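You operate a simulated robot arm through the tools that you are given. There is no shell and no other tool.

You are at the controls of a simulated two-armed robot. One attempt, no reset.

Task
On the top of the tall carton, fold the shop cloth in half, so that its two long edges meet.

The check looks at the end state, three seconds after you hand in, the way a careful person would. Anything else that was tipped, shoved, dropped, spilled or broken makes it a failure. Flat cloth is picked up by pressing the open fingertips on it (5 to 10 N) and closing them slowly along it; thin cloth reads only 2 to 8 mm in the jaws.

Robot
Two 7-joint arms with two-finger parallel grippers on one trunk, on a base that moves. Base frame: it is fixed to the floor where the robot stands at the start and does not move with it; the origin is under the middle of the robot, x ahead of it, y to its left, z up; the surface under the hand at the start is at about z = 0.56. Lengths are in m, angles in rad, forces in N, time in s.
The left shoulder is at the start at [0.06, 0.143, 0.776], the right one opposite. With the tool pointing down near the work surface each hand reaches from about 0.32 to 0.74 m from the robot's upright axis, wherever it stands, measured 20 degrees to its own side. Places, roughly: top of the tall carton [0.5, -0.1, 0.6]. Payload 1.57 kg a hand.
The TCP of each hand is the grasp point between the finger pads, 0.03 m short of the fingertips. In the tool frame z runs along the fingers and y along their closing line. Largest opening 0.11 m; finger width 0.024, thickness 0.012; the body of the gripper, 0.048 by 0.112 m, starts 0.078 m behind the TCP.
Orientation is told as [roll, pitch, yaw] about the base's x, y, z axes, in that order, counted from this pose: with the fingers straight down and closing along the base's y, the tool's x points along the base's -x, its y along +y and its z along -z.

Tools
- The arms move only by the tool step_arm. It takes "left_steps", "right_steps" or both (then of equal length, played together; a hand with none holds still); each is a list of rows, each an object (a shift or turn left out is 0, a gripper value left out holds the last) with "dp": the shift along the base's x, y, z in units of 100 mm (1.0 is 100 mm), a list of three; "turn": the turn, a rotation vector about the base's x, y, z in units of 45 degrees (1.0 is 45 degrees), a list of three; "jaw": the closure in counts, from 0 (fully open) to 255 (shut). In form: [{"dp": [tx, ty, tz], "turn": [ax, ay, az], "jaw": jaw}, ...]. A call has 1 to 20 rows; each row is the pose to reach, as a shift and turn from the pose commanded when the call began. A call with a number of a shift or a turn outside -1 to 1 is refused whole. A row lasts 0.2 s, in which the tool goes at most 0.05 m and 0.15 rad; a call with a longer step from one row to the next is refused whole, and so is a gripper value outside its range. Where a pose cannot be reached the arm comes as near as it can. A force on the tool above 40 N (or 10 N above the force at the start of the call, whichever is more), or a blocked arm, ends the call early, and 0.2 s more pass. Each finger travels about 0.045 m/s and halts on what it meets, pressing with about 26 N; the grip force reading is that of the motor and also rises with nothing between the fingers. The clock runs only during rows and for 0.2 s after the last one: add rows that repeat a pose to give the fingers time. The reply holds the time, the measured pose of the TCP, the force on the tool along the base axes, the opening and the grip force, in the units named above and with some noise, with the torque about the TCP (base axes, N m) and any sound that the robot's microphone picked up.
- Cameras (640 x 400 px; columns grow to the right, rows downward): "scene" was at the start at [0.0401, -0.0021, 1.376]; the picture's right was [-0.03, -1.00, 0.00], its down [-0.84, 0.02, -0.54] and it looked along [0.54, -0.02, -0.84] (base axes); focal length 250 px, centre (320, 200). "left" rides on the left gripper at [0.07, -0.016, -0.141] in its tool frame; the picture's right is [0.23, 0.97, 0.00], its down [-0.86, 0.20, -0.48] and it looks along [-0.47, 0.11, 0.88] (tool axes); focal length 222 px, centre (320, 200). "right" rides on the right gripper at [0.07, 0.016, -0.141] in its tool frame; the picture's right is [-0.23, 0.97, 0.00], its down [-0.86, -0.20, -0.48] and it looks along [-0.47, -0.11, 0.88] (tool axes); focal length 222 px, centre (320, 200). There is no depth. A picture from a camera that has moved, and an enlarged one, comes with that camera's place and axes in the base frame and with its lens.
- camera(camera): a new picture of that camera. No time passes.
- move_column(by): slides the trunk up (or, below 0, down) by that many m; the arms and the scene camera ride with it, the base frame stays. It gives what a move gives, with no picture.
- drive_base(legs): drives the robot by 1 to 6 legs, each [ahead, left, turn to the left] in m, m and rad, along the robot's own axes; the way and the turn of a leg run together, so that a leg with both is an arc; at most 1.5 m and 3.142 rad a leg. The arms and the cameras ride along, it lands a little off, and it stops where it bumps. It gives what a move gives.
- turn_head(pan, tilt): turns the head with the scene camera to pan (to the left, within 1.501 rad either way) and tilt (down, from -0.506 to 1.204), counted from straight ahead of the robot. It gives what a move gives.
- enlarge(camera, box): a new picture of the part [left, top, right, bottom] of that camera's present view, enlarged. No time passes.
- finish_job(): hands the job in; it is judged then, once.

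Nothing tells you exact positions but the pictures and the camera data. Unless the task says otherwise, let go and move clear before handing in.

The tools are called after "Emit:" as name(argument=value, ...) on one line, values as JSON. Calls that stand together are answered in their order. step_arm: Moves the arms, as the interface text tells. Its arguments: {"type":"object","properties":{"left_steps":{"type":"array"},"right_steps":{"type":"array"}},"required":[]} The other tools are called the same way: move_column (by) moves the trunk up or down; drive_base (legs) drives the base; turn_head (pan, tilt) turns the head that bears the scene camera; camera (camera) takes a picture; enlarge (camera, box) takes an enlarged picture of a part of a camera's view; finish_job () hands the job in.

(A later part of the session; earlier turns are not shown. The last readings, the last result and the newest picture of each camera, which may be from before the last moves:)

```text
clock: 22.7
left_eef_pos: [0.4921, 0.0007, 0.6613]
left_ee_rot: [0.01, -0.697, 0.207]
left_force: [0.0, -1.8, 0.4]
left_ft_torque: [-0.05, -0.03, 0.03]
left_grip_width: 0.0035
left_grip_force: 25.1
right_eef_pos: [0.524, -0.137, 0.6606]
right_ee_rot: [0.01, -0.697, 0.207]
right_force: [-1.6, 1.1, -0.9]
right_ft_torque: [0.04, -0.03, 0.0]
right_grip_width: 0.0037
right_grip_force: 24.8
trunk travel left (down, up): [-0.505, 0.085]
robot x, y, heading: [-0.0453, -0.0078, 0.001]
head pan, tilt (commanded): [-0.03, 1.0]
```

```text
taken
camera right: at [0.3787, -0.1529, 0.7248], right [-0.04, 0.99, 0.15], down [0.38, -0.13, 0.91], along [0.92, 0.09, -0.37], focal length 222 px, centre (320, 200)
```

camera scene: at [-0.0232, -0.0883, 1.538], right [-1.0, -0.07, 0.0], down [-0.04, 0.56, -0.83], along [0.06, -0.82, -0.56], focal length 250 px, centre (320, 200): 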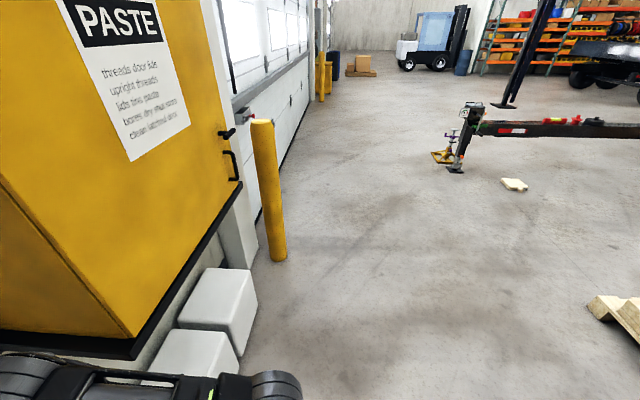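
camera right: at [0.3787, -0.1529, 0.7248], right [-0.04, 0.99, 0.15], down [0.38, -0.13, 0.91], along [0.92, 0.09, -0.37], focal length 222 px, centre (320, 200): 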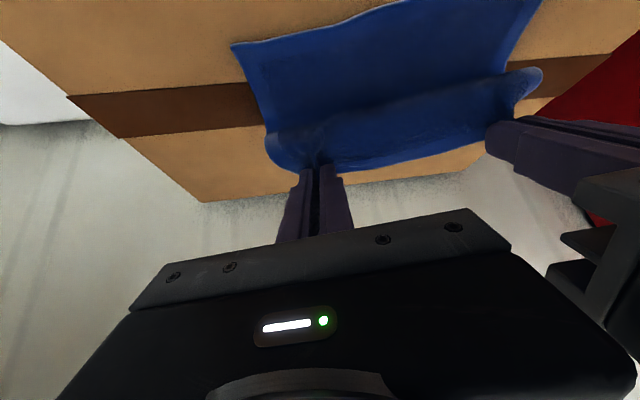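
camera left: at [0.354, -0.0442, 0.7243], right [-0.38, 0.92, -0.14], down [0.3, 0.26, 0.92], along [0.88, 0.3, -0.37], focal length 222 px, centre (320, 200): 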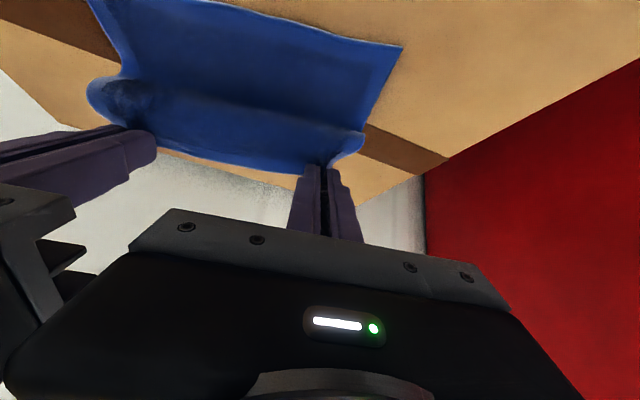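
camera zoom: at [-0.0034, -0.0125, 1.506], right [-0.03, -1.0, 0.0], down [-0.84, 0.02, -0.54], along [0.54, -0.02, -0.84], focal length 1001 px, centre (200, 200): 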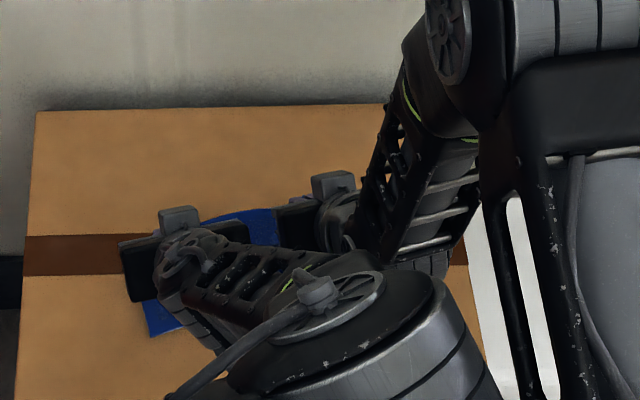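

The wrist cameras show it well: the near edge still lies at about (0.436, 0.026) to (0.483, -0.186), and the lifted half droops just in front of the fingers. I pitch the fingers further forward in place so the held edge turns over rather than curling under.

Emit:
step_arm(left_steps=[{"dp": [-0.016, -0.004, -0.02], "turn": [0.0228, -0.1088, 0]}, {"dp": [-0.032, -0.007, -0.04], "turn": [0.0456, -0.2176, 0]}, {"dp": [-0.047, -0.011, -0.06], "turn": [0.0683, -0.3264, 0]}, {"dp": [-0.062, -0.015, -0.08], "turn": [0.0911, -0.4352, 0]}, {"dp": [-0.077, -0.018, -0.1], "turn": [0.1139, -0.544, 0]}], right_steps=[{"dp": [-0.016, -0.004, -0.02], "turn": [0.0228, -0.1088, 0]}, {"dp": [-0.032, -0.007, -0.04], "turn": [0.0456, -0.2176, 0]}, {"dp": [-0.047, -0.011, -0.06], "turn": [0.0683, -0.3264, 0]}, {"dp": [-0.062, -0.015, -0.08], "turn": [0.0911, -0.4352, 0]}, {"dp": [-0.077, -0.018, -0.1], "turn": [0.1139, -0.544, 0]}])

Emit:
camera(camera="scene")

Emit:
camera(camera="left")

Emit:
camera(camera="right")

```text
clock: 23.6
left_eef_pos: [0.4893, 0.0779, 0.6294]
left_ee_rot: [-0.053, -0.893, 0.485]
left_force: [-0.1, 0.3, -0.4]
left_ft_torque: [0.02, -0.01, -0.07]
left_grip_width: 0.0035
left_grip_force: 23.9
right_eef_pos: [0.5193, -0.1413, 0.6538]
right_ee_rot: [0.001, -0.986, 0.208]
right_force: [0.4, 0.2, -0.3]
right_ft_torque: [-0.05, 0.03, -0.02]
right_grip_width: 0.0
right_grip_force: 21.5
trunk travel left (down, up): [-0.505, 0.085]
robot x, y, heading: [-0.0417, -0.0085, -0.001]
head pan, tilt (commanded): [-0.03, 1.0]
stopped in row 4 (left hand): the arm was blocked; the commanded pose is now the measured one
```

```text
taken
camera scene: at [-0.0022, -0.0118, 1.5061], right [-0.03, -1.0, 0.0], down [-0.84, 0.02, -0.54], along [0.54, -0.02, -0.84], focal length 250 px, centre (320, 200)
```

scene: 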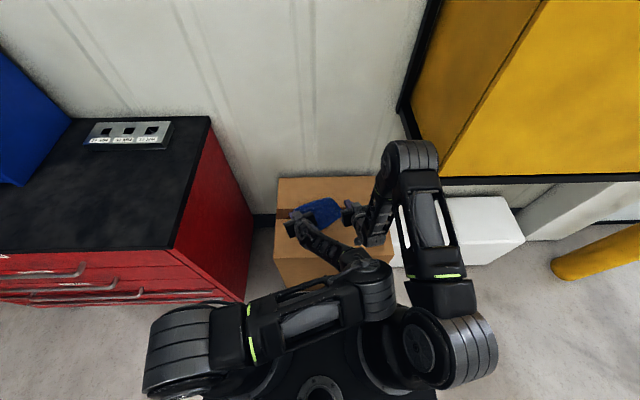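

```text
taken
camera left: at [0.3565, -0.0004, 0.6637], right [-0.54, 0.81, -0.21], down [0.05, 0.28, 0.96], along [0.84, 0.51, -0.19], focal length 222 px, centre (320, 200)
```

left: 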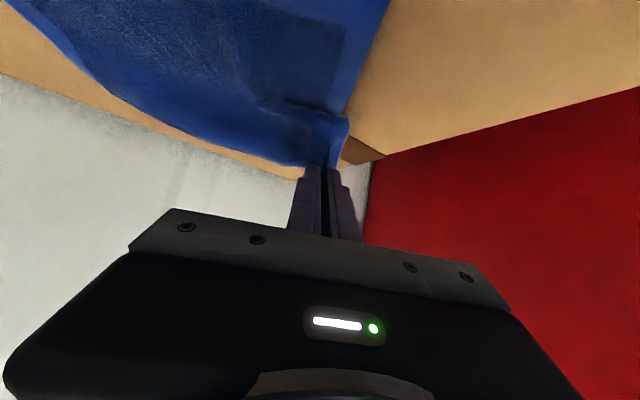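

```text
taken
camera right: at [0.3624, -0.1591, 0.6737], right [-0.08, 0.98, 0.19], down [0.11, -0.18, 0.98], along [0.99, 0.1, -0.1], focal length 222 px, centre (320, 200)
```

right: 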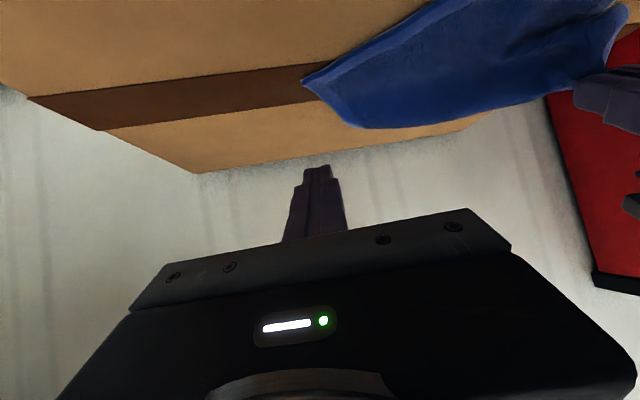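

The left arm hit a joint limit, jerked sideways and pulled the cloth out of the right jaws; the left still holds its corner. I'll look closely before doing anything else.

Emit:
enlarge(camera="scene", box=[260, 160, 420, 260])

Emit:
enlarge(camera="scene", box=[280, 180, 360, 230])

```text
4.00 times, centred on (340, 210) of scene
camera zoom: at [-0.0022, -0.0118, 1.5061], right [-0.03, -1.0, 0.0], down [-0.84, 0.02, -0.54], along [0.54, -0.02, -0.84], focal length 1001 px, centre (240, 160)
```

zoom: 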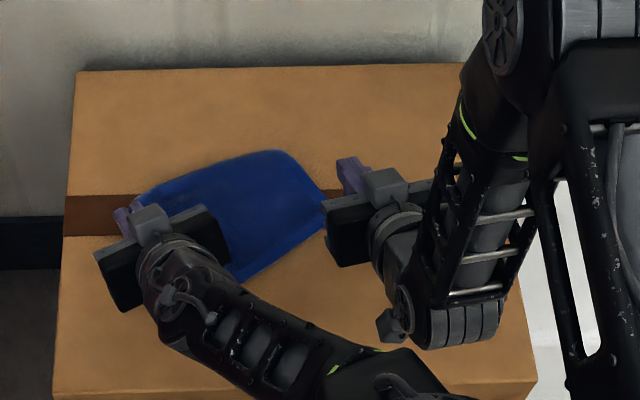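

```text
8.00 times, centred on (320, 205) of scene
camera zoom: at [-0.0022, -0.0118, 1.5061], right [-0.03, -1.0, 0.0], down [-0.84, 0.02, -0.54], along [0.54, -0.02, -0.84], focal length 2002 px, centre (320, 160)
```

zoom: 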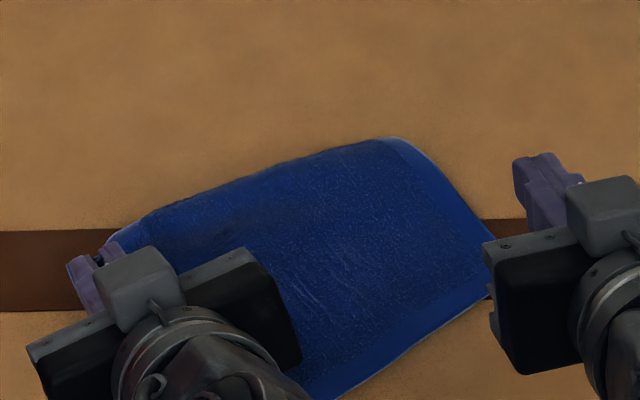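

The left hand still holds the far-left corner and the rest of the cloth lies skewed on the carton; nothing else was disturbed. First I clear the right hand up and away to the right so I can see.

Emit:
step_arm(right_steps=[{"dp": [0, -0.05, 0.2], "turn": [-0.03, 0.14, 0]}, {"dp": [0, -0.15, 0.4], "turn": [-0.06, 0.28, 0]}, {"dp": [0, -0.3, 0.6], "turn": [-0.09, 0.42, 0]}, {"dp": [0, -0.5, 0.8], "turn": [-0.12, 0.56, 0]}, {"dp": [0, -0.7, 1.0], "turn": [-0.15, 0.7, 0]}, {"dp": [0, -0.9, 1.0], "turn": [-0.18, 0.84, 0]}, {"dp": [0, -1.0, 1.0], "turn": [-0.2, 0.95, 0]}])

Emit:
camera(camera="scene")

Emit:
enlarge(camera="scene", box=[270, 170, 390, 245])

Emit:
camera(camera="right")

```text
clock: 25.2
left_eef_pos: [0.4881, 0.078, 0.6275]
left_ee_rot: [-0.053, -0.892, 0.484]
left_force: [-0.3, 0.0, -0.9]
left_ft_torque: [0.0, -0.01, -0.05]
left_grip_width: 0.0032
left_grip_force: 24.2
right_eef_pos: [0.5184, -0.2439, 0.7535]
right_ee_rot: [-0.001, -0.221, 0.208]
right_force: [-0.8, 0.0, 0.0]
right_ft_torque: [0.02, 0.02, 0.04]
right_grip_width: 0.0002
right_grip_force: 21.9
trunk travel left (down, up): [-0.505, 0.085]
robot x, y, heading: [-0.0416, -0.0064, -0.001]
head pan, tilt (commanded): [-0.03, 1.0]
```

```text
taken
camera scene: at [-0.0018, -0.0123, 1.506], right [-0.03, -1.0, 0.0], down [-0.84, 0.03, -0.54], along [0.54, -0.02, -0.84], focal length 250 px, centre (320, 200)
```

scene: 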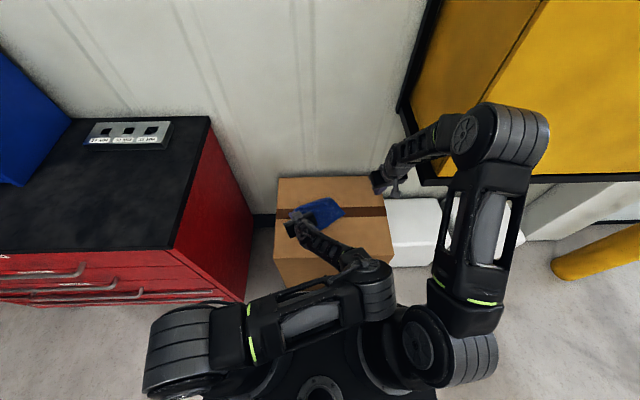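

```text
5.33 times, centred on (330, 208) of scene
camera zoom: at [-0.0018, -0.0123, 1.506], right [-0.03, -1.0, 0.0], down [-0.84, 0.03, -0.54], along [0.54, -0.02, -0.84], focal length 1335 px, centre (267, 160)
```

zoom: 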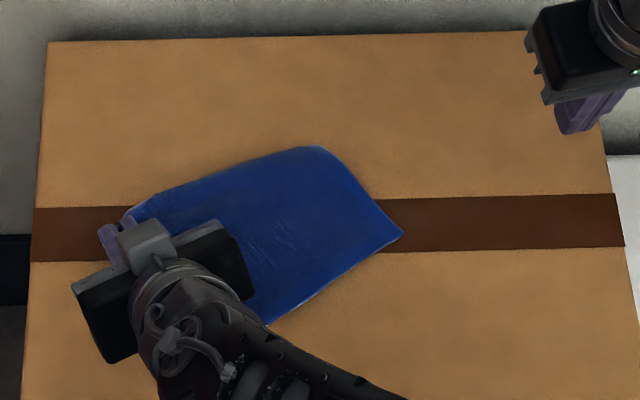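

```text
taken
camera right: at [0.4172, -0.2498, 0.8762], right [0.02, 1.0, 0.05], down [0.75, -0.05, 0.65], along [0.66, 0.03, -0.75], focal length 222 px, centre (320, 200)
```

right: 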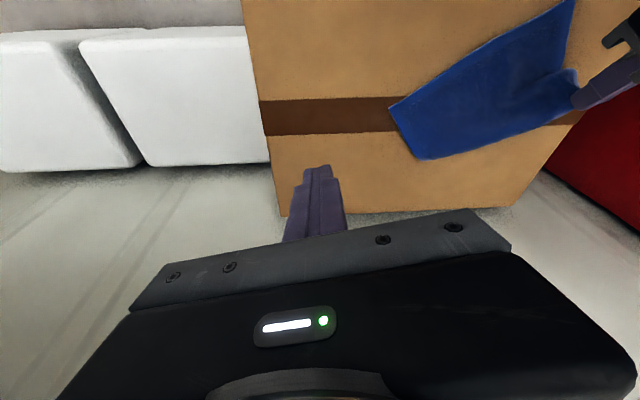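

Emit:
enlarge(camera="right", box=[370, 0, 640, 170])

Emit:
enlarge(camera="scene", box=[290, 185, 354, 225])

Emit:
camera(camera="left")

```text
2.35 times, centred on (505, 85) of right
camera zoom: at [0.4172, -0.2498, 0.8762], right [0.02, 1.0, 0.05], down [0.75, -0.05, 0.65], along [0.66, 0.03, -0.75], focal length 523 px, centre (-115, 471)
```

zoom: 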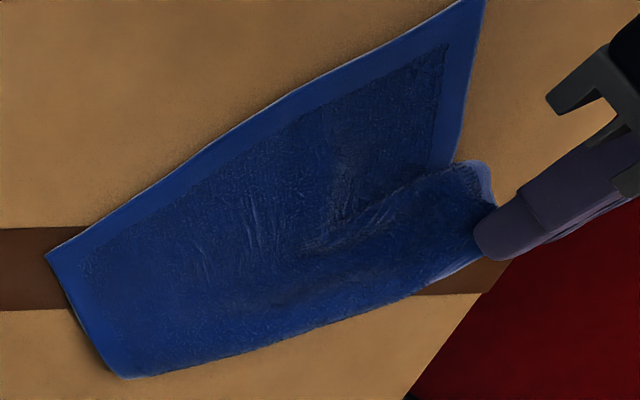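

```text
10.00 times, centred on (322, 205) of scene
camera zoom: at [-0.0018, -0.0123, 1.506], right [-0.03, -1.0, 0.0], down [-0.84, 0.03, -0.54], along [0.54, -0.02, -0.84], focal length 2503 px, centre (300, 150)
```

zoom: 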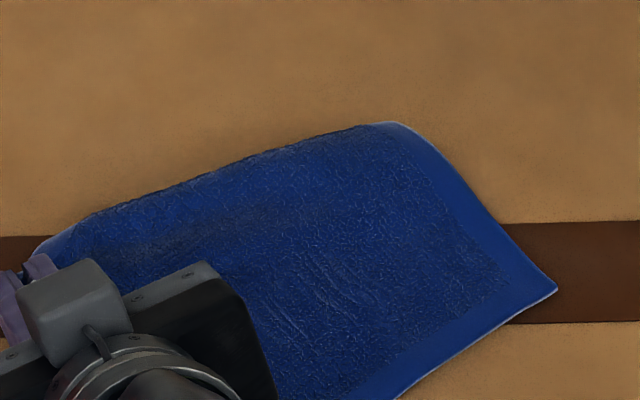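

```text
taken
camera left: at [0.3563, -0.0007, 0.6632], right [-0.54, 0.81, -0.21], down [0.05, 0.28, 0.96], along [0.84, 0.51, -0.19], focal length 222 px, centre (320, 200)
```

left: 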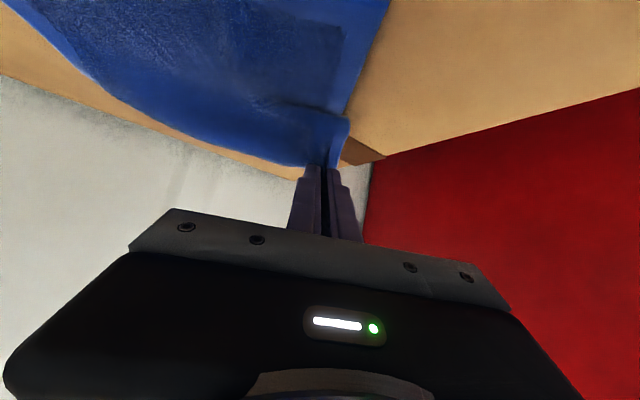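

The cloth's right end lies free and the left hand still holds its far-left corner. I lift the left hand slowly while turning its fingers back to vertical, so I can spread the cloth out flat again.

Emit:
step_arm(left_steps=[{"dp": [0.018, 0.009, 0.06], "turn": [-0.0466, 0.0885, 0]}, {"dp": [0.036, 0.019, 0.12], "turn": [-0.0932, 0.177, 0]}, {"dp": [0.054, 0.028, 0.18], "turn": [-0.14, 0.2655, 0]}, {"dp": [0.072, 0.038, 0.24], "turn": [-0.186, 0.354, 0]}, {"dp": [0.09, 0.047, 0.3], "turn": [-0.233, 0.4425, 0]}, {"dp": [0.108, 0.056, 0.36], "turn": [-0.28, 0.531, 0]}, {"dp": [0.126, 0.066, 0.42], "turn": [-0.326, 0.62, 0]}, {"dp": [0.144, 0.075, 0.48], "turn": [-0.373, 0.708, 0]}, {"dp": [0.162, 0.085, 0.54], "turn": [-0.419, 0.797, 0]}, {"dp": [0.18, 0.094, 0.6], "turn": [-0.466, 0.885, 0]}])

Emit:
camera(camera="scene")

Emit:
enlarge(camera="scene", box=[270, 170, 390, 245])

Emit:
camera(camera="right")

Emit:
camera(camera="left")

```text
clock: 27.4
left_eef_pos: [0.5069, 0.0859, 0.6877]
left_ee_rot: [-0.054, -0.105, 0.479]
left_force: [-0.3, -0.1, -0.4]
left_ft_torque: [0.01, 0.01, 0.01]
left_grip_width: 0.0032
left_grip_force: 24.4
right_eef_pos: [0.5191, -0.244, 0.754]
right_ee_rot: [0.002, -0.225, 0.207]
right_force: [-0.3, 0.7, -0.8]
right_ft_torque: [-0.02, -0.03, 0.03]
right_grip_width: 0.0001
right_grip_force: 21.4
trunk travel left (down, up): [-0.505, 0.085]
robot x, y, heading: [-0.0432, -0.0096, -0.0]
head pan, tilt (commanded): [-0.03, 1.0]
```

```text
taken
camera scene: at [-0.0018, -0.012, 1.506], right [-0.03, -1.0, 0.0], down [-0.84, 0.02, -0.54], along [0.54, -0.02, -0.84], focal length 250 px, centre (320, 200)
```

scene: 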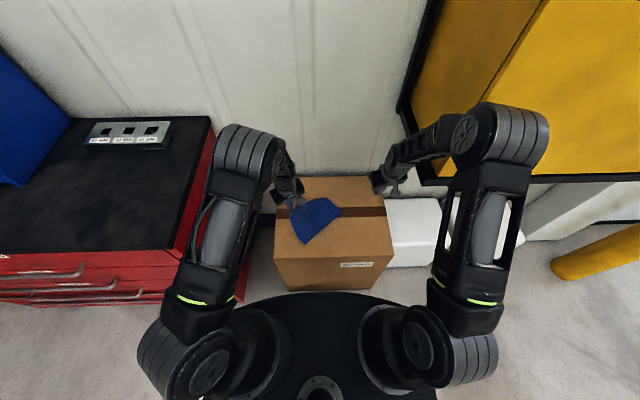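

```text
5.33 times, centred on (330, 208) of scene
camera zoom: at [-0.0018, -0.012, 1.506], right [-0.03, -1.0, 0.0], down [-0.84, 0.02, -0.54], along [0.54, -0.02, -0.84], focal length 1335 px, centre (267, 160)
```

zoom: 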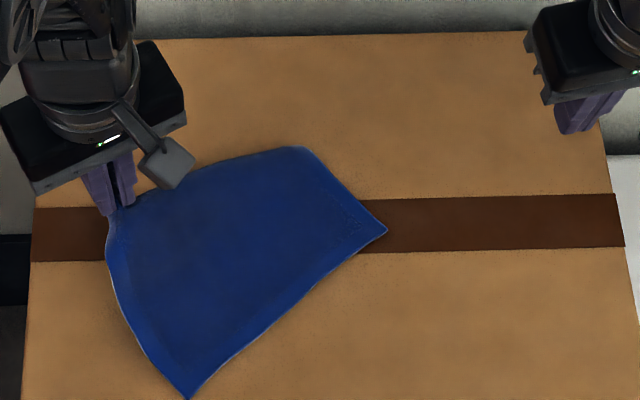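

```text
taken
camera right: at [0.4172, -0.2493, 0.876], right [0.02, 1.0, 0.05], down [0.75, -0.05, 0.66], along [0.66, 0.03, -0.75], focal length 222 px, centre (320, 200)
```

right: 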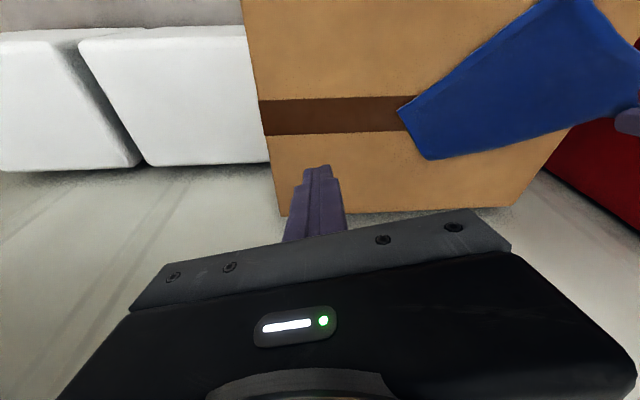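

```text
taken
camera left: at [0.4348, 0.0404, 0.8221], right [-0.64, 0.76, -0.08], down [0.61, 0.57, 0.56], along [0.47, 0.31, -0.83], focal length 222 px, centre (320, 200)
```

left: 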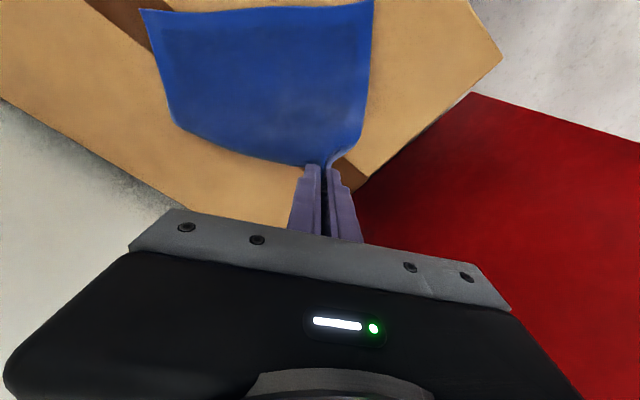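

Emit:
enlarge(camera="left", box=[120, 0, 400, 175])

Emit:
enlarge(camera="scene", box=[290, 185, 354, 225])

Emit:
enlarge(camera="right", box=[370, 0, 640, 170])

```text
2.29 times, centred on (260, 88) of left
camera zoom: at [0.4348, 0.0404, 0.8221], right [-0.64, 0.76, -0.08], down [0.61, 0.57, 0.56], along [0.47, 0.31, -0.83], focal length 508 px, centre (457, 457)
```

zoom: 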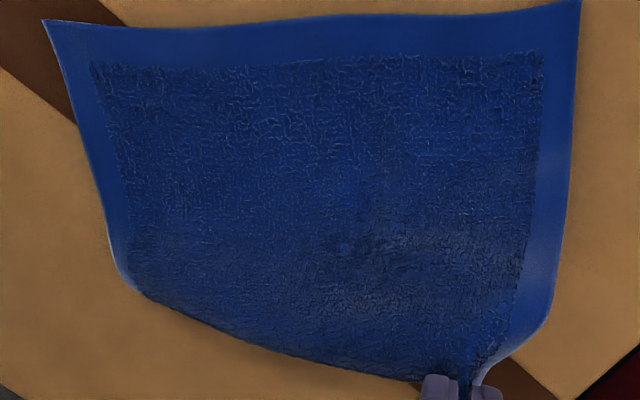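

```text
10.00 times, centred on (322, 205) of scene
camera zoom: at [-0.0018, -0.012, 1.506], right [-0.03, -1.0, 0.0], down [-0.84, 0.02, -0.54], along [0.54, -0.02, -0.84], focal length 2503 px, centre (300, 150)
```

zoom: 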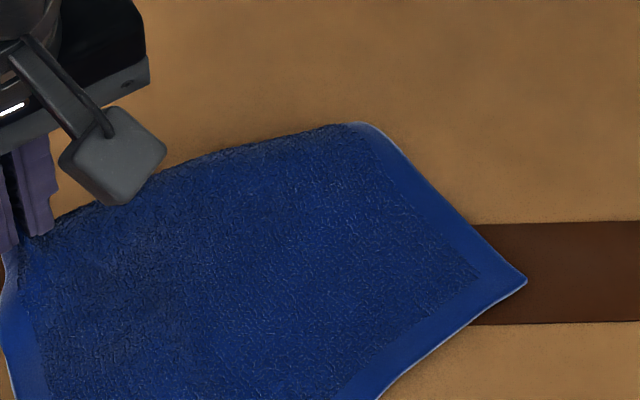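

```text
2.35 times, centred on (505, 85) of right
camera zoom: at [0.4172, -0.2493, 0.876], right [0.02, 1.0, 0.05], down [0.75, -0.05, 0.66], along [0.66, 0.03, -0.75], focal length 523 px, centre (-115, 471)
```

zoom: 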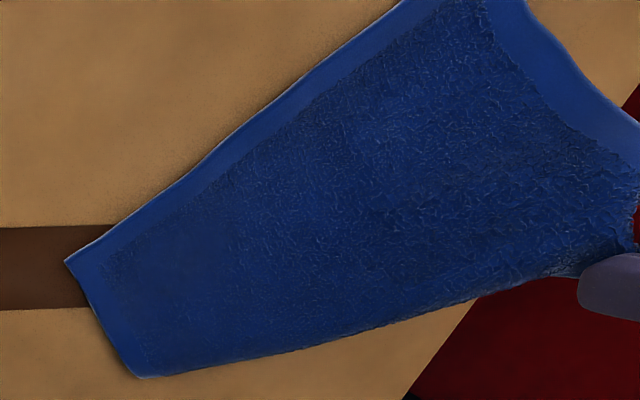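

The left arm is back in its normal elbow-out posture and the cloth's far-right part is tucked under. My plan is to lower the left hand, pinch the far-right corner region with the right, lift both so the tucked flap hangs free, and then lay the cloth flat and square again.

Emit:
step_arm(left_steps=[{"dp": [0.03, 0.025, -0.12]}, {"dp": [0.07, 0.05, -0.24]}, {"dp": [0.11, 0.08, -0.36]}, {"dp": [0.15, 0.11, -0.48]}, {"dp": [0.18, 0.14, -0.6]}, {"dp": [0.2, 0.16, -0.7]}], right_steps=[{"dp": [0.05, 0.1, 0], "turn": [-0.01, 0.045, 0.078], "jaw": 60}, {"dp": [0.1, 0.2, 0], "turn": [-0.02, 0.09, 0.156], "jaw": 100}, {"dp": [0.15, 0.3, 0], "turn": [-0.03, 0.135, 0.234], "jaw": 140}, {"dp": [0.2, 0.4, 0], "turn": [-0.04, 0.18, 0.312], "jaw": 140}, {"dp": [0.25, 0.5, 0], "turn": [-0.05, 0.225, 0.39], "jaw": 140}, {"dp": [0.3, 0.6, 0], "turn": [-0.058, 0.274, 0.47], "jaw": 140}])

Emit:
enlarge(camera="scene", box=[270, 160, 400, 245])

Emit:
camera(camera="right")

Emit:
camera(camera="left")

```text
clock: 28.8
left_eef_pos: [0.5256, 0.1026, 0.6179]
left_ee_rot: [-0.057, -0.107, 0.479]
left_force: [0.3, 0.4, 0.6]
left_ft_torque: [0.04, -0.02, -0.05]
left_grip_width: 0.0035
left_grip_force: 24.8
right_eef_pos: [0.5501, -0.1821, 0.7523]
right_ee_rot: [0.042, -0.008, 0.572]
right_force: [0.1, -0.2, -0.6]
right_ft_torque: [-0.01, 0.01, -0.02]
right_grip_width: 0.0496
right_grip_force: 0.0
trunk travel left (down, up): [-0.505, 0.085]
robot x, y, heading: [-0.0405, -0.0103, -0.0]
head pan, tilt (commanded): [-0.03, 1.0]
```

```text
4.71 times, centred on (335, 202) of scene
camera zoom: at [-0.0016, -0.0121, 1.506], right [-0.03, -1.0, 0.0], down [-0.84, 0.02, -0.54], along [0.54, -0.02, -0.84], focal length 1178 px, centre (249, 188)
```

zoom: 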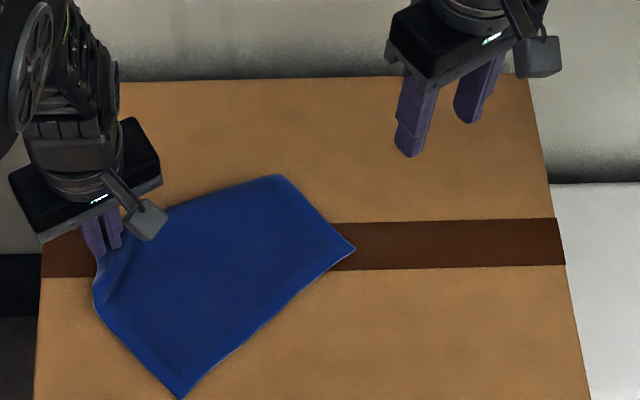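

```text
taken
camera right: at [0.4835, -0.212, 0.8932], right [-0.34, 0.94, 0.04], down [0.83, 0.28, 0.48], along [0.44, 0.2, -0.88], focal length 222 px, centre (320, 200)
```

right: 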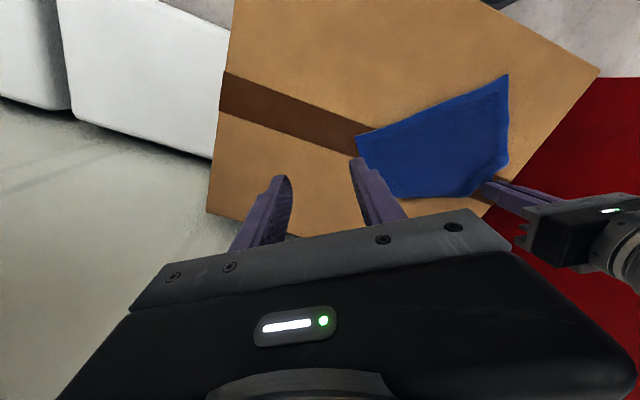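

```text
taken
camera left: at [0.4557, 0.0569, 0.7513], right [-0.64, 0.76, -0.08], down [0.6, 0.57, 0.56], along [0.47, 0.31, -0.83], focal length 222 px, centre (320, 200)
```

left: 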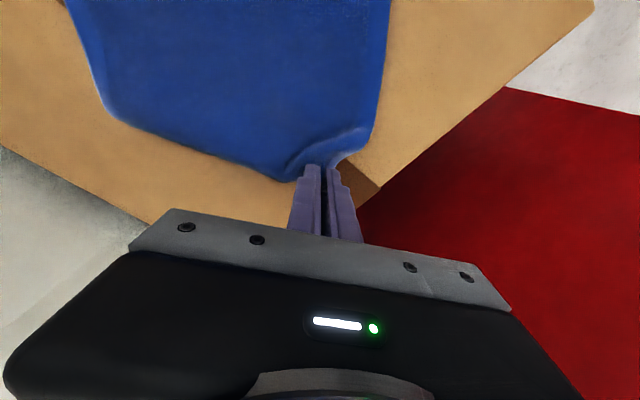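

The tucked corner sits at about (0.618, -0.062). I bring the right hand over it with the jaws aligned along that boundary.

Emit:
step_arm(right_steps=[{"dp": [0.06, 0.18, -0.08], "turn": [-0.009, -0.006, -0.02], "jaw": 150}, {"dp": [0.12, 0.36, -0.16], "turn": [-0.018, -0.012, -0.04], "jaw": 160}, {"dp": [0.18, 0.54, -0.24], "turn": [-0.027, -0.018, -0.06], "jaw": 172}, {"dp": [0.24, 0.72, -0.32], "turn": [-0.036, -0.024, -0.08], "jaw": 172}, {"dp": [0.3, 0.9, -0.4], "turn": [-0.045, -0.029, -0.097], "jaw": 172}])

Emit:
step_arm(right_steps=[{"dp": [0.05, 0.18, -0.24]}, {"dp": [0.1, 0.36, -0.48]}, {"dp": [0.157, 0.54, -0.72]}, {"dp": [0.157, 0.54, -0.9]}])

Emit:
camera(camera="right")

Emit:
enlarge(camera="scene", box=[280, 175, 360, 225])

```text
clock: 30.0
left_eef_pos: [0.5256, 0.1021, 0.6179]
left_ee_rot: [-0.056, -0.108, 0.481]
left_force: [0.9, 0.6, -0.5]
left_ft_torque: [0.02, 0.0, -0.03]
left_grip_width: 0.0033
left_grip_force: 24.6
right_eef_pos: [0.5799, -0.0895, 0.7129]
right_ee_rot: [0.0, -0.012, 0.495]
right_force: [1.2, 0.6, 0.3]
right_ft_torque: [-0.01, 0.01, -0.01]
right_grip_width: 0.0358
right_grip_force: 0.1
trunk travel left (down, up): [-0.505, 0.085]
robot x, y, heading: [-0.0399, -0.0105, -0.002]
head pan, tilt (commanded): [-0.03, 1.0]
```

```text
clock: 31.0
left_eef_pos: [0.527, 0.102, 0.6187]
left_ee_rot: [-0.056, -0.109, 0.479]
left_force: [0.5, -0.2, 0.8]
left_ft_torque: [0.01, -0.03, -0.01]
left_grip_width: 0.0028
left_grip_force: 24.8
right_eef_pos: [0.5945, -0.0376, 0.6241]
right_ee_rot: [-0.001, -0.012, 0.497]
right_force: [-0.3, -0.6, 0.2]
right_ft_torque: [-0.01, 0.0, 0.04]
right_grip_width: 0.0359
right_grip_force: 0.1
trunk travel left (down, up): [-0.505, 0.085]
robot x, y, heading: [-0.0423, -0.0125, 0.001]
head pan, tilt (commanded): [-0.03, 1.0]
```

```text
taken
camera right: at [0.5223, -0.0585, 0.7652], right [-0.26, 0.96, 0.0], down [0.84, 0.23, 0.49], along [0.47, 0.13, -0.87], focal length 222 px, centre (320, 200)
```

right: 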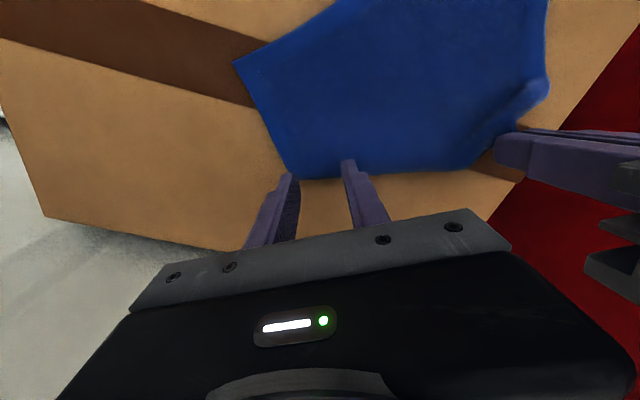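

```text
8.00 times, centred on (320, 200) of scene
camera zoom: at [-0.0017, -0.0122, 1.506], right [-0.03, -1.0, 0.0], down [-0.84, 0.03, -0.54], along [0.54, -0.02, -0.84], focal length 2002 px, centre (320, 200)
```

zoom: 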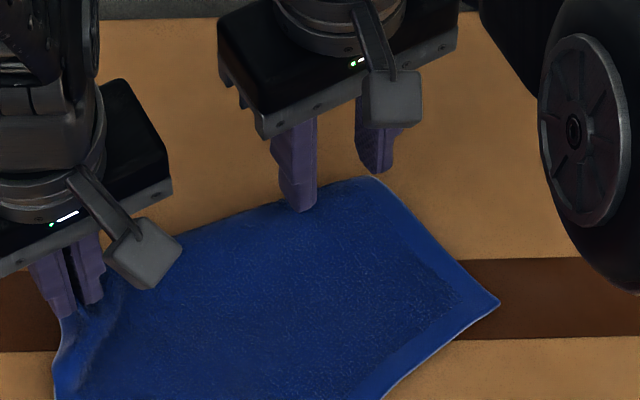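

Emit:
step_arm(right_steps=[{"dp": [0, 0, -0.06]}, {"dp": [0, 0, -0.12]}, {"dp": [0, 0, -0.18]}, {"dp": [0, 0, -0.22]}, {"dp": [0, 0, -0.25]}])

Emit:
enlarge(camera="right", box=[210, 100, 430, 240])

Emit:
enlarge(camera="scene", box=[300, 175, 364, 215])

```text
clock: 32.2
left_eef_pos: [0.5263, 0.1024, 0.6188]
left_ee_rot: [-0.056, -0.108, 0.481]
left_force: [0.0, 0.3, 0.4]
left_ft_torque: [-0.03, 0.0, 0.0]
left_grip_width: 0.0033
left_grip_force: 24.3
right_eef_pos: [0.5964, -0.0384, 0.5986]
right_ee_rot: [0.0, -0.01, 0.498]
right_force: [-0.7, 0.0, 4.5]
right_ft_torque: [0.11, 0.08, 0.04]
right_grip_width: 0.0358
right_grip_force: 0.2
trunk travel left (down, up): [-0.505, 0.085]
robot x, y, heading: [-0.0436, -0.0117, -0.0]
head pan, tilt (commanded): [-0.03, 1.0]
```

```text
2.86 times, centred on (320, 170) of right
camera zoom: at [0.5248, -0.0582, 0.739], right [-0.26, 0.96, 0.0], down [0.84, 0.23, 0.49], along [0.47, 0.13, -0.87], focal length 635 px, centre (320, 286)
```

zoom: 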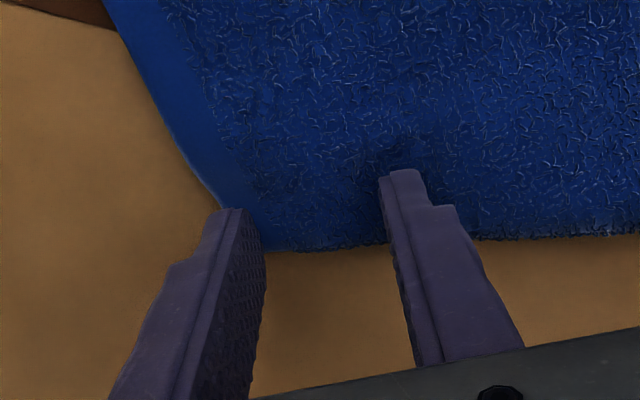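

```text
10.00 times, centred on (332, 195) of scene
camera zoom: at [-0.0025, -0.0122, 1.5061], right [-0.03, -1.0, 0.0], down [-0.84, 0.02, -0.54], along [0.54, -0.02, -0.84], focal length 2503 px, centre (200, 250)
```

zoom: 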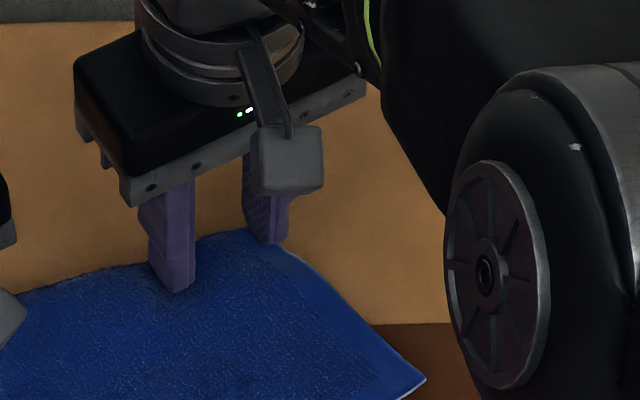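

Contact at a slightly higher level confirms the double layer there. I press a little and close slowly.

Emit:
step_arm(right_steps=[{"dp": [0, 0, -0.02], "jaw": 172}, {"dp": [0, 0, -0.03], "jaw": 176}, {"dp": [0, 0, -0.03], "jaw": 180}, {"dp": [0, 0, -0.03], "jaw": 184}, {"dp": [0, 0, -0.03], "jaw": 188}, {"dp": [0, 0, -0.03], "jaw": 192}, {"dp": [0, 0, -0.03], "jaw": 196}, {"dp": [0, 0, -0.03], "jaw": 200}, {"dp": [0, 0, -0.03], "jaw": 204}, {"dp": [0, 0, -0.03], "jaw": 208}])

Emit:
enlarge(camera="right", box=[210, 100, 430, 240])

```text
clock: 34.4
left_eef_pos: [0.526, 0.102, 0.6177]
left_ee_rot: [-0.056, -0.109, 0.481]
left_force: [-0.2, 0.0, -0.4]
left_ft_torque: [0.02, -0.02, -0.04]
left_grip_width: 0.0035
left_grip_force: 24.3
right_eef_pos: [0.5956, -0.0376, 0.596]
right_ee_rot: [0.0, -0.012, 0.497]
right_force: [0.9, 1.8, 21.9]
right_ft_torque: [0.34, 0.27, -0.05]
right_grip_width: 0.0218
right_grip_force: 0.9
trunk travel left (down, up): [-0.505, 0.085]
robot x, y, heading: [-0.0424, -0.0092, 0.001]
head pan, tilt (commanded): [-0.03, 1.0]
```

```text
2.86 times, centred on (320, 170) of right
camera zoom: at [0.5234, -0.0579, 0.7367], right [-0.27, 0.96, 0.0], down [0.84, 0.23, 0.49], along [0.47, 0.13, -0.87], focal length 635 px, centre (320, 286)
```

zoom: 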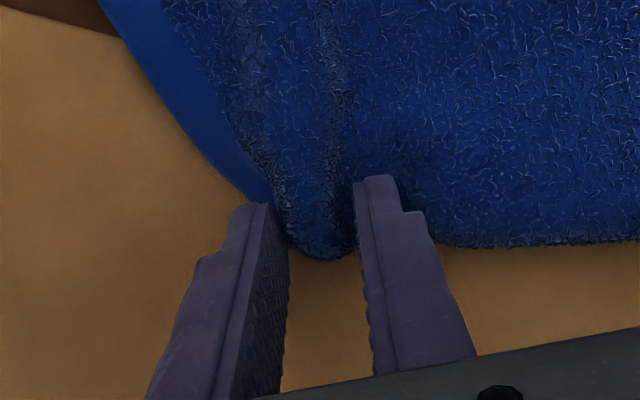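

It gathers well, though the press force rose to 22 N. I ease up slightly and finish closing.

Emit:
step_arm(right_steps=[{"dp": [0, 0, 0.01], "jaw": 210}, {"dp": [0, 0, 0.015], "jaw": 214}, {"dp": [0, 0, 0.015], "jaw": 218}, {"dp": [0, 0, 0.015], "jaw": 222}, {"dp": [0, 0, 0.015], "jaw": 226}, {"dp": [0, 0, 0.015], "jaw": 230}, {"dp": [0, 0, 0.015], "jaw": 235}, {"dp": [0, 0, 0.015], "jaw": 240}, {"dp": [0, 0, 0.015], "jaw": 245}, {"dp": [0, 0, 0.015], "jaw": 250}, {"dp": [0, 0, 0.015], "jaw": 255}, {"dp": [0, 0, 0.015], "jaw": 255}, {"dp": [0, 0, 0.015], "jaw": 255}])

Emit:
enlarge(camera="right", box=[210, 100, 430, 240])

```text
clock: 37.2
left_eef_pos: [0.5263, 0.1028, 0.6171]
left_ee_rot: [-0.056, -0.11, 0.479]
left_force: [0.3, -0.1, -0.7]
left_ft_torque: [-0.03, -0.04, -0.03]
left_grip_width: 0.0033
left_grip_force: 24.6
right_eef_pos: [0.5962, -0.0378, 0.5972]
right_ee_rot: [0.002, -0.012, 0.497]
right_force: [-1.3, 1.4, 7.7]
right_ft_torque: [0.11, 0.12, -0.03]
right_grip_width: 0.008
right_grip_force: 26.0
trunk travel left (down, up): [-0.505, 0.085]
robot x, y, heading: [-0.04, -0.0061, -0.001]
head pan, tilt (commanded): [-0.03, 1.0]
```

```text
2.86 times, centred on (320, 170) of right
camera zoom: at [0.5237, -0.058, 0.7383], right [-0.27, 0.96, 0.0], down [0.84, 0.23, 0.49], along [0.47, 0.13, -0.87], focal length 635 px, centre (320, 286)
```

zoom: 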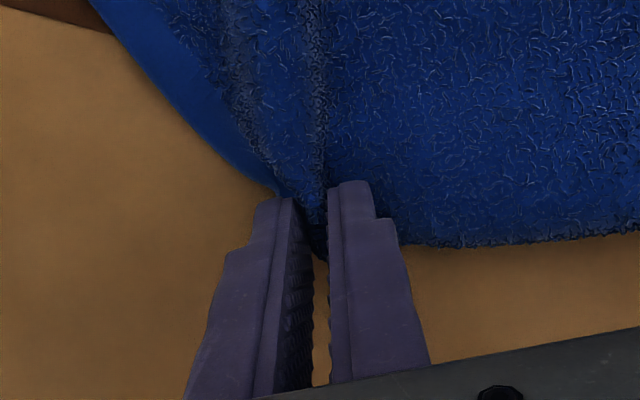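

The right jaws hold 8 mm (both layers). I lift both hands together so the tucked flap can hang free, then look.

Emit:
step_arm(left_steps=[{"dp": [0, 0, 0.08]}, {"dp": [0, 0, 0.2]}, {"dp": [0, 0, 0.35]}, {"dp": [0, 0, 0.5]}, {"dp": [0, 0, 0.65]}, {"dp": [0, 0, 0.8]}], right_steps=[{"dp": [0, 0, 0.15]}, {"dp": [0, 0, 0.32]}, {"dp": [0, 0, 0.5]}, {"dp": [0, 0, 0.68]}, {"dp": [0, 0, 0.85]}, {"dp": [0, 0, 1.0]}])

Emit:
enlarge(camera="scene", box=[270, 160, 400, 245])

Emit:
camera(camera="left")

Emit:
camera(camera="right")

```text
clock: 38.6
left_eef_pos: [0.5256, 0.1024, 0.6973]
left_ee_rot: [-0.055, -0.107, 0.482]
left_force: [-0.5, -0.5, 0.4]
left_ft_torque: [-0.03, -0.03, -0.04]
left_grip_width: 0.0031
left_grip_force: 24.2
right_eef_pos: [0.5954, -0.0387, 0.6976]
right_ee_rot: [-0.001, -0.008, 0.498]
right_force: [-0.2, 0.0, -0.6]
right_ft_torque: [0.03, -0.04, 0.02]
right_grip_width: 0.0073
right_grip_force: 26.3
trunk travel left (down, up): [-0.505, 0.085]
robot x, y, heading: [-0.0433, -0.0071, 0.002]
head pan, tilt (commanded): [-0.03, 1.0]
```

```text
4.71 times, centred on (335, 202) of scene
camera zoom: at [-0.0022, -0.0122, 1.5059], right [-0.03, -1.0, 0.0], down [-0.84, 0.02, -0.54], along [0.54, -0.02, -0.84], focal length 1178 px, centre (249, 188)
```

zoom: 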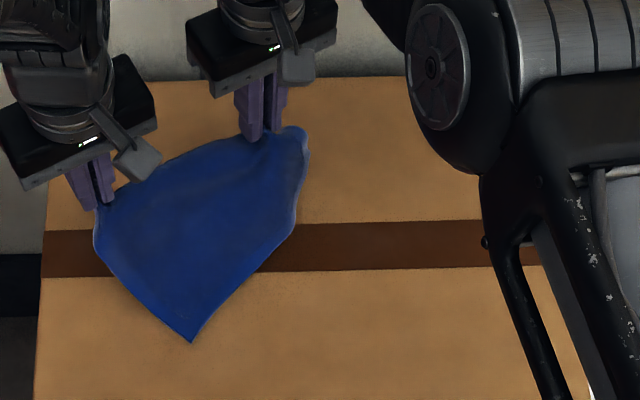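

```text
taken
camera left: at [0.4545, 0.056, 0.8315], right [-0.64, 0.76, -0.08], down [0.61, 0.57, 0.56], along [0.47, 0.31, -0.83], focal length 222 px, centre (320, 200)
```

left: 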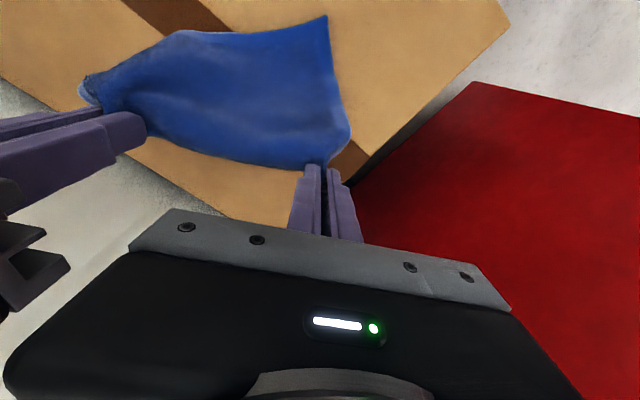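

```text
taken
camera right: at [0.5233, -0.0592, 0.8382], right [-0.27, 0.96, 0.0], down [0.84, 0.23, 0.49], along [0.47, 0.13, -0.87], focal length 222 px, centre (320, 200)
```

right: 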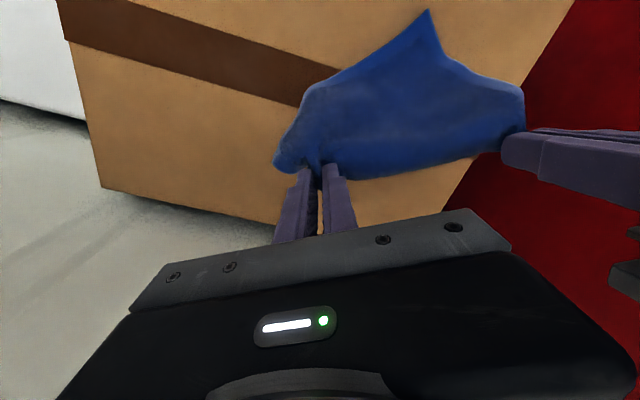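

Both grips hold, but the free part still drags underneath. I lift straight up until the whole cloth hangs clear so that every tuck falls out.

Emit:
step_arm(left_steps=[{"dp": [0, 0, 0.15]}, {"dp": [0, 0, 0.35]}, {"dp": [0, 0, 0.55]}, {"dp": [0, 0, 0.75]}, {"dp": [0, 0, 0.95]}], right_steps=[{"dp": [0, 0, 0.15]}, {"dp": [0, 0, 0.35]}, {"dp": [0, 0, 0.55]}, {"dp": [0, 0, 0.75]}, {"dp": [0, 0, 0.95]}])

Emit:
step_arm(left_steps=[{"dp": [0.06, -0.06, 0.1], "turn": [-0.005, 0.02, -0.1]}, {"dp": [0.12, -0.12, 0.2], "turn": [-0.01, 0.04, -0.2]}, {"dp": [0.17, -0.17, 0.3], "turn": [-0.015, 0.06, -0.3]}, {"dp": [0.23, -0.23, 0.35], "turn": [-0.02, 0.08, -0.4]}, {"dp": [0.29, -0.29, 0.35], "turn": [-0.025, 0.11, -0.5]}, {"dp": [0.34, -0.34, 0.35], "turn": [-0.03, 0.13, -0.61]}], right_steps=[{"dp": [-0.06, -0.08, 0.1], "turn": [0, 0, -0.1]}, {"dp": [-0.12, -0.17, 0.2], "turn": [0, 0, -0.2]}, {"dp": [-0.18, -0.25, 0.3], "turn": [0, 0, -0.3]}, {"dp": [-0.24, -0.33, 0.35], "turn": [0, 0, -0.42]}, {"dp": [-0.3, -0.42, 0.35], "turn": [0, 0, -0.52]}, {"dp": [-0.35, -0.5, 0.35], "turn": [0, 0, -0.63]}])

Emit:
camera(camera="scene")

Emit:
enlarge(camera="scene", box=[270, 140, 400, 225])

Emit:
camera(camera="left")

Emit:
camera(camera="right")

```text
clock: 39.8
left_eef_pos: [0.526, 0.1006, 0.7935]
left_ee_rot: [-0.054, -0.106, 0.48]
left_force: [0.6, -0.4, 0.8]
left_ft_torque: [-0.03, -0.01, -0.05]
left_grip_width: 0.0036
left_grip_force: 24.0
right_eef_pos: [0.5947, -0.0371, 0.7919]
right_ee_rot: [-0.001, -0.01, 0.497]
right_force: [0.2, -0.6, 0.2]
right_ft_torque: [0.02, 0.0, -0.02]
right_grip_width: 0.0077
right_grip_force: 26.2
trunk travel left (down, up): [-0.505, 0.085]
robot x, y, heading: [-0.0412, -0.0101, -0.002]
head pan, tilt (commanded): [-0.03, 1.0]
```

```text
clock: 41.2
left_eef_pos: [0.5603, 0.0671, 0.8291]
left_ee_rot: [-0.056, -0.004, 0.0]
left_force: [-0.5, 0.5, -0.5]
left_ft_torque: [0.0, 0.0, 0.02]
left_grip_width: 0.0034
left_grip_force: 24.3
right_eef_pos: [0.5599, -0.0885, 0.8279]
right_ee_rot: [-0.001, -0.011, 0.001]
right_force: [0.5, 0.5, 0.2]
right_ft_torque: [0.03, -0.02, 0.12]
right_grip_width: 0.0071
right_grip_force: 25.8
trunk travel left (down, up): [-0.505, 0.085]
robot x, y, heading: [-0.0385, -0.0095, 0.001]
head pan, tilt (commanded): [-0.03, 1.0]
```

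```text
taken
camera scene: at [-0.0019, -0.0122, 1.506], right [-0.03, -1.0, 0.0], down [-0.84, 0.02, -0.54], along [0.54, -0.02, -0.84], focal length 250 px, centre (320, 200)
```

scene: 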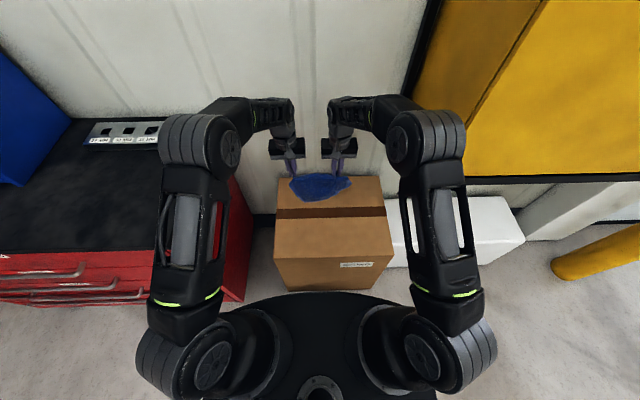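

```text
4.71 times, centred on (335, 182) of scene
camera zoom: at [-0.0019, -0.0122, 1.506], right [-0.03, -1.0, 0.0], down [-0.84, 0.02, -0.54], along [0.54, -0.02, -0.84], focal length 1178 px, centre (249, 282)
```

zoom: 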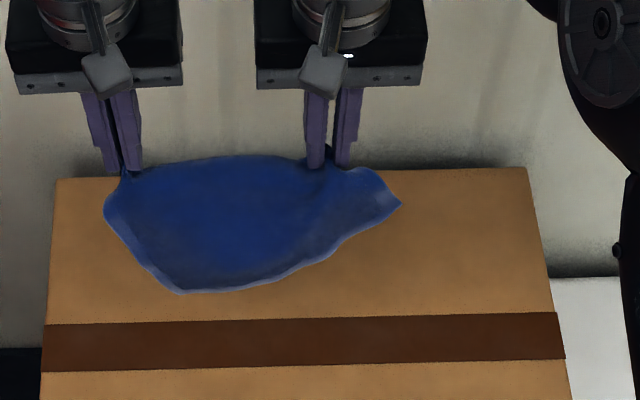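

```text
taken
camera left: at [0.4904, 0.0601, 0.971], right [-0.23, 0.97, -0.05], down [0.85, 0.22, 0.47], along [0.47, 0.06, -0.88], focal length 222 px, centre (320, 200)
```

left: 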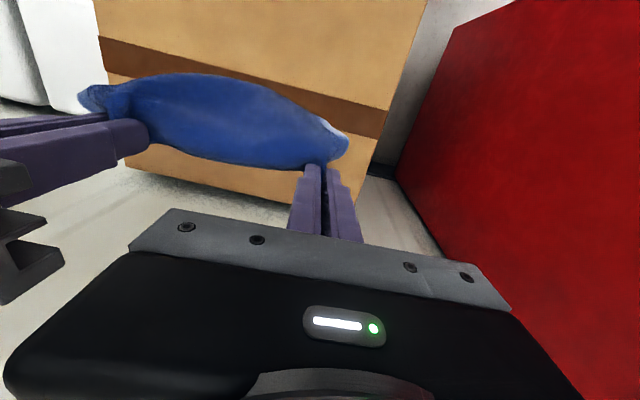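

```text
taken
camera right: at [0.4871, -0.0725, 0.9688], right [0.23, 0.97, 0.0], down [0.85, -0.2, 0.49], along [0.48, -0.11, -0.87], focal length 222 px, centre (320, 200)
```

right: 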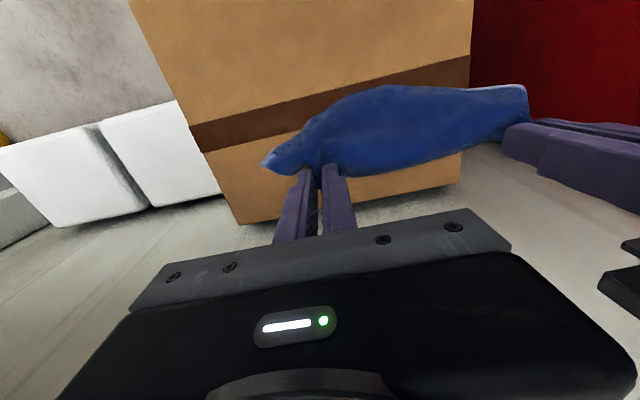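

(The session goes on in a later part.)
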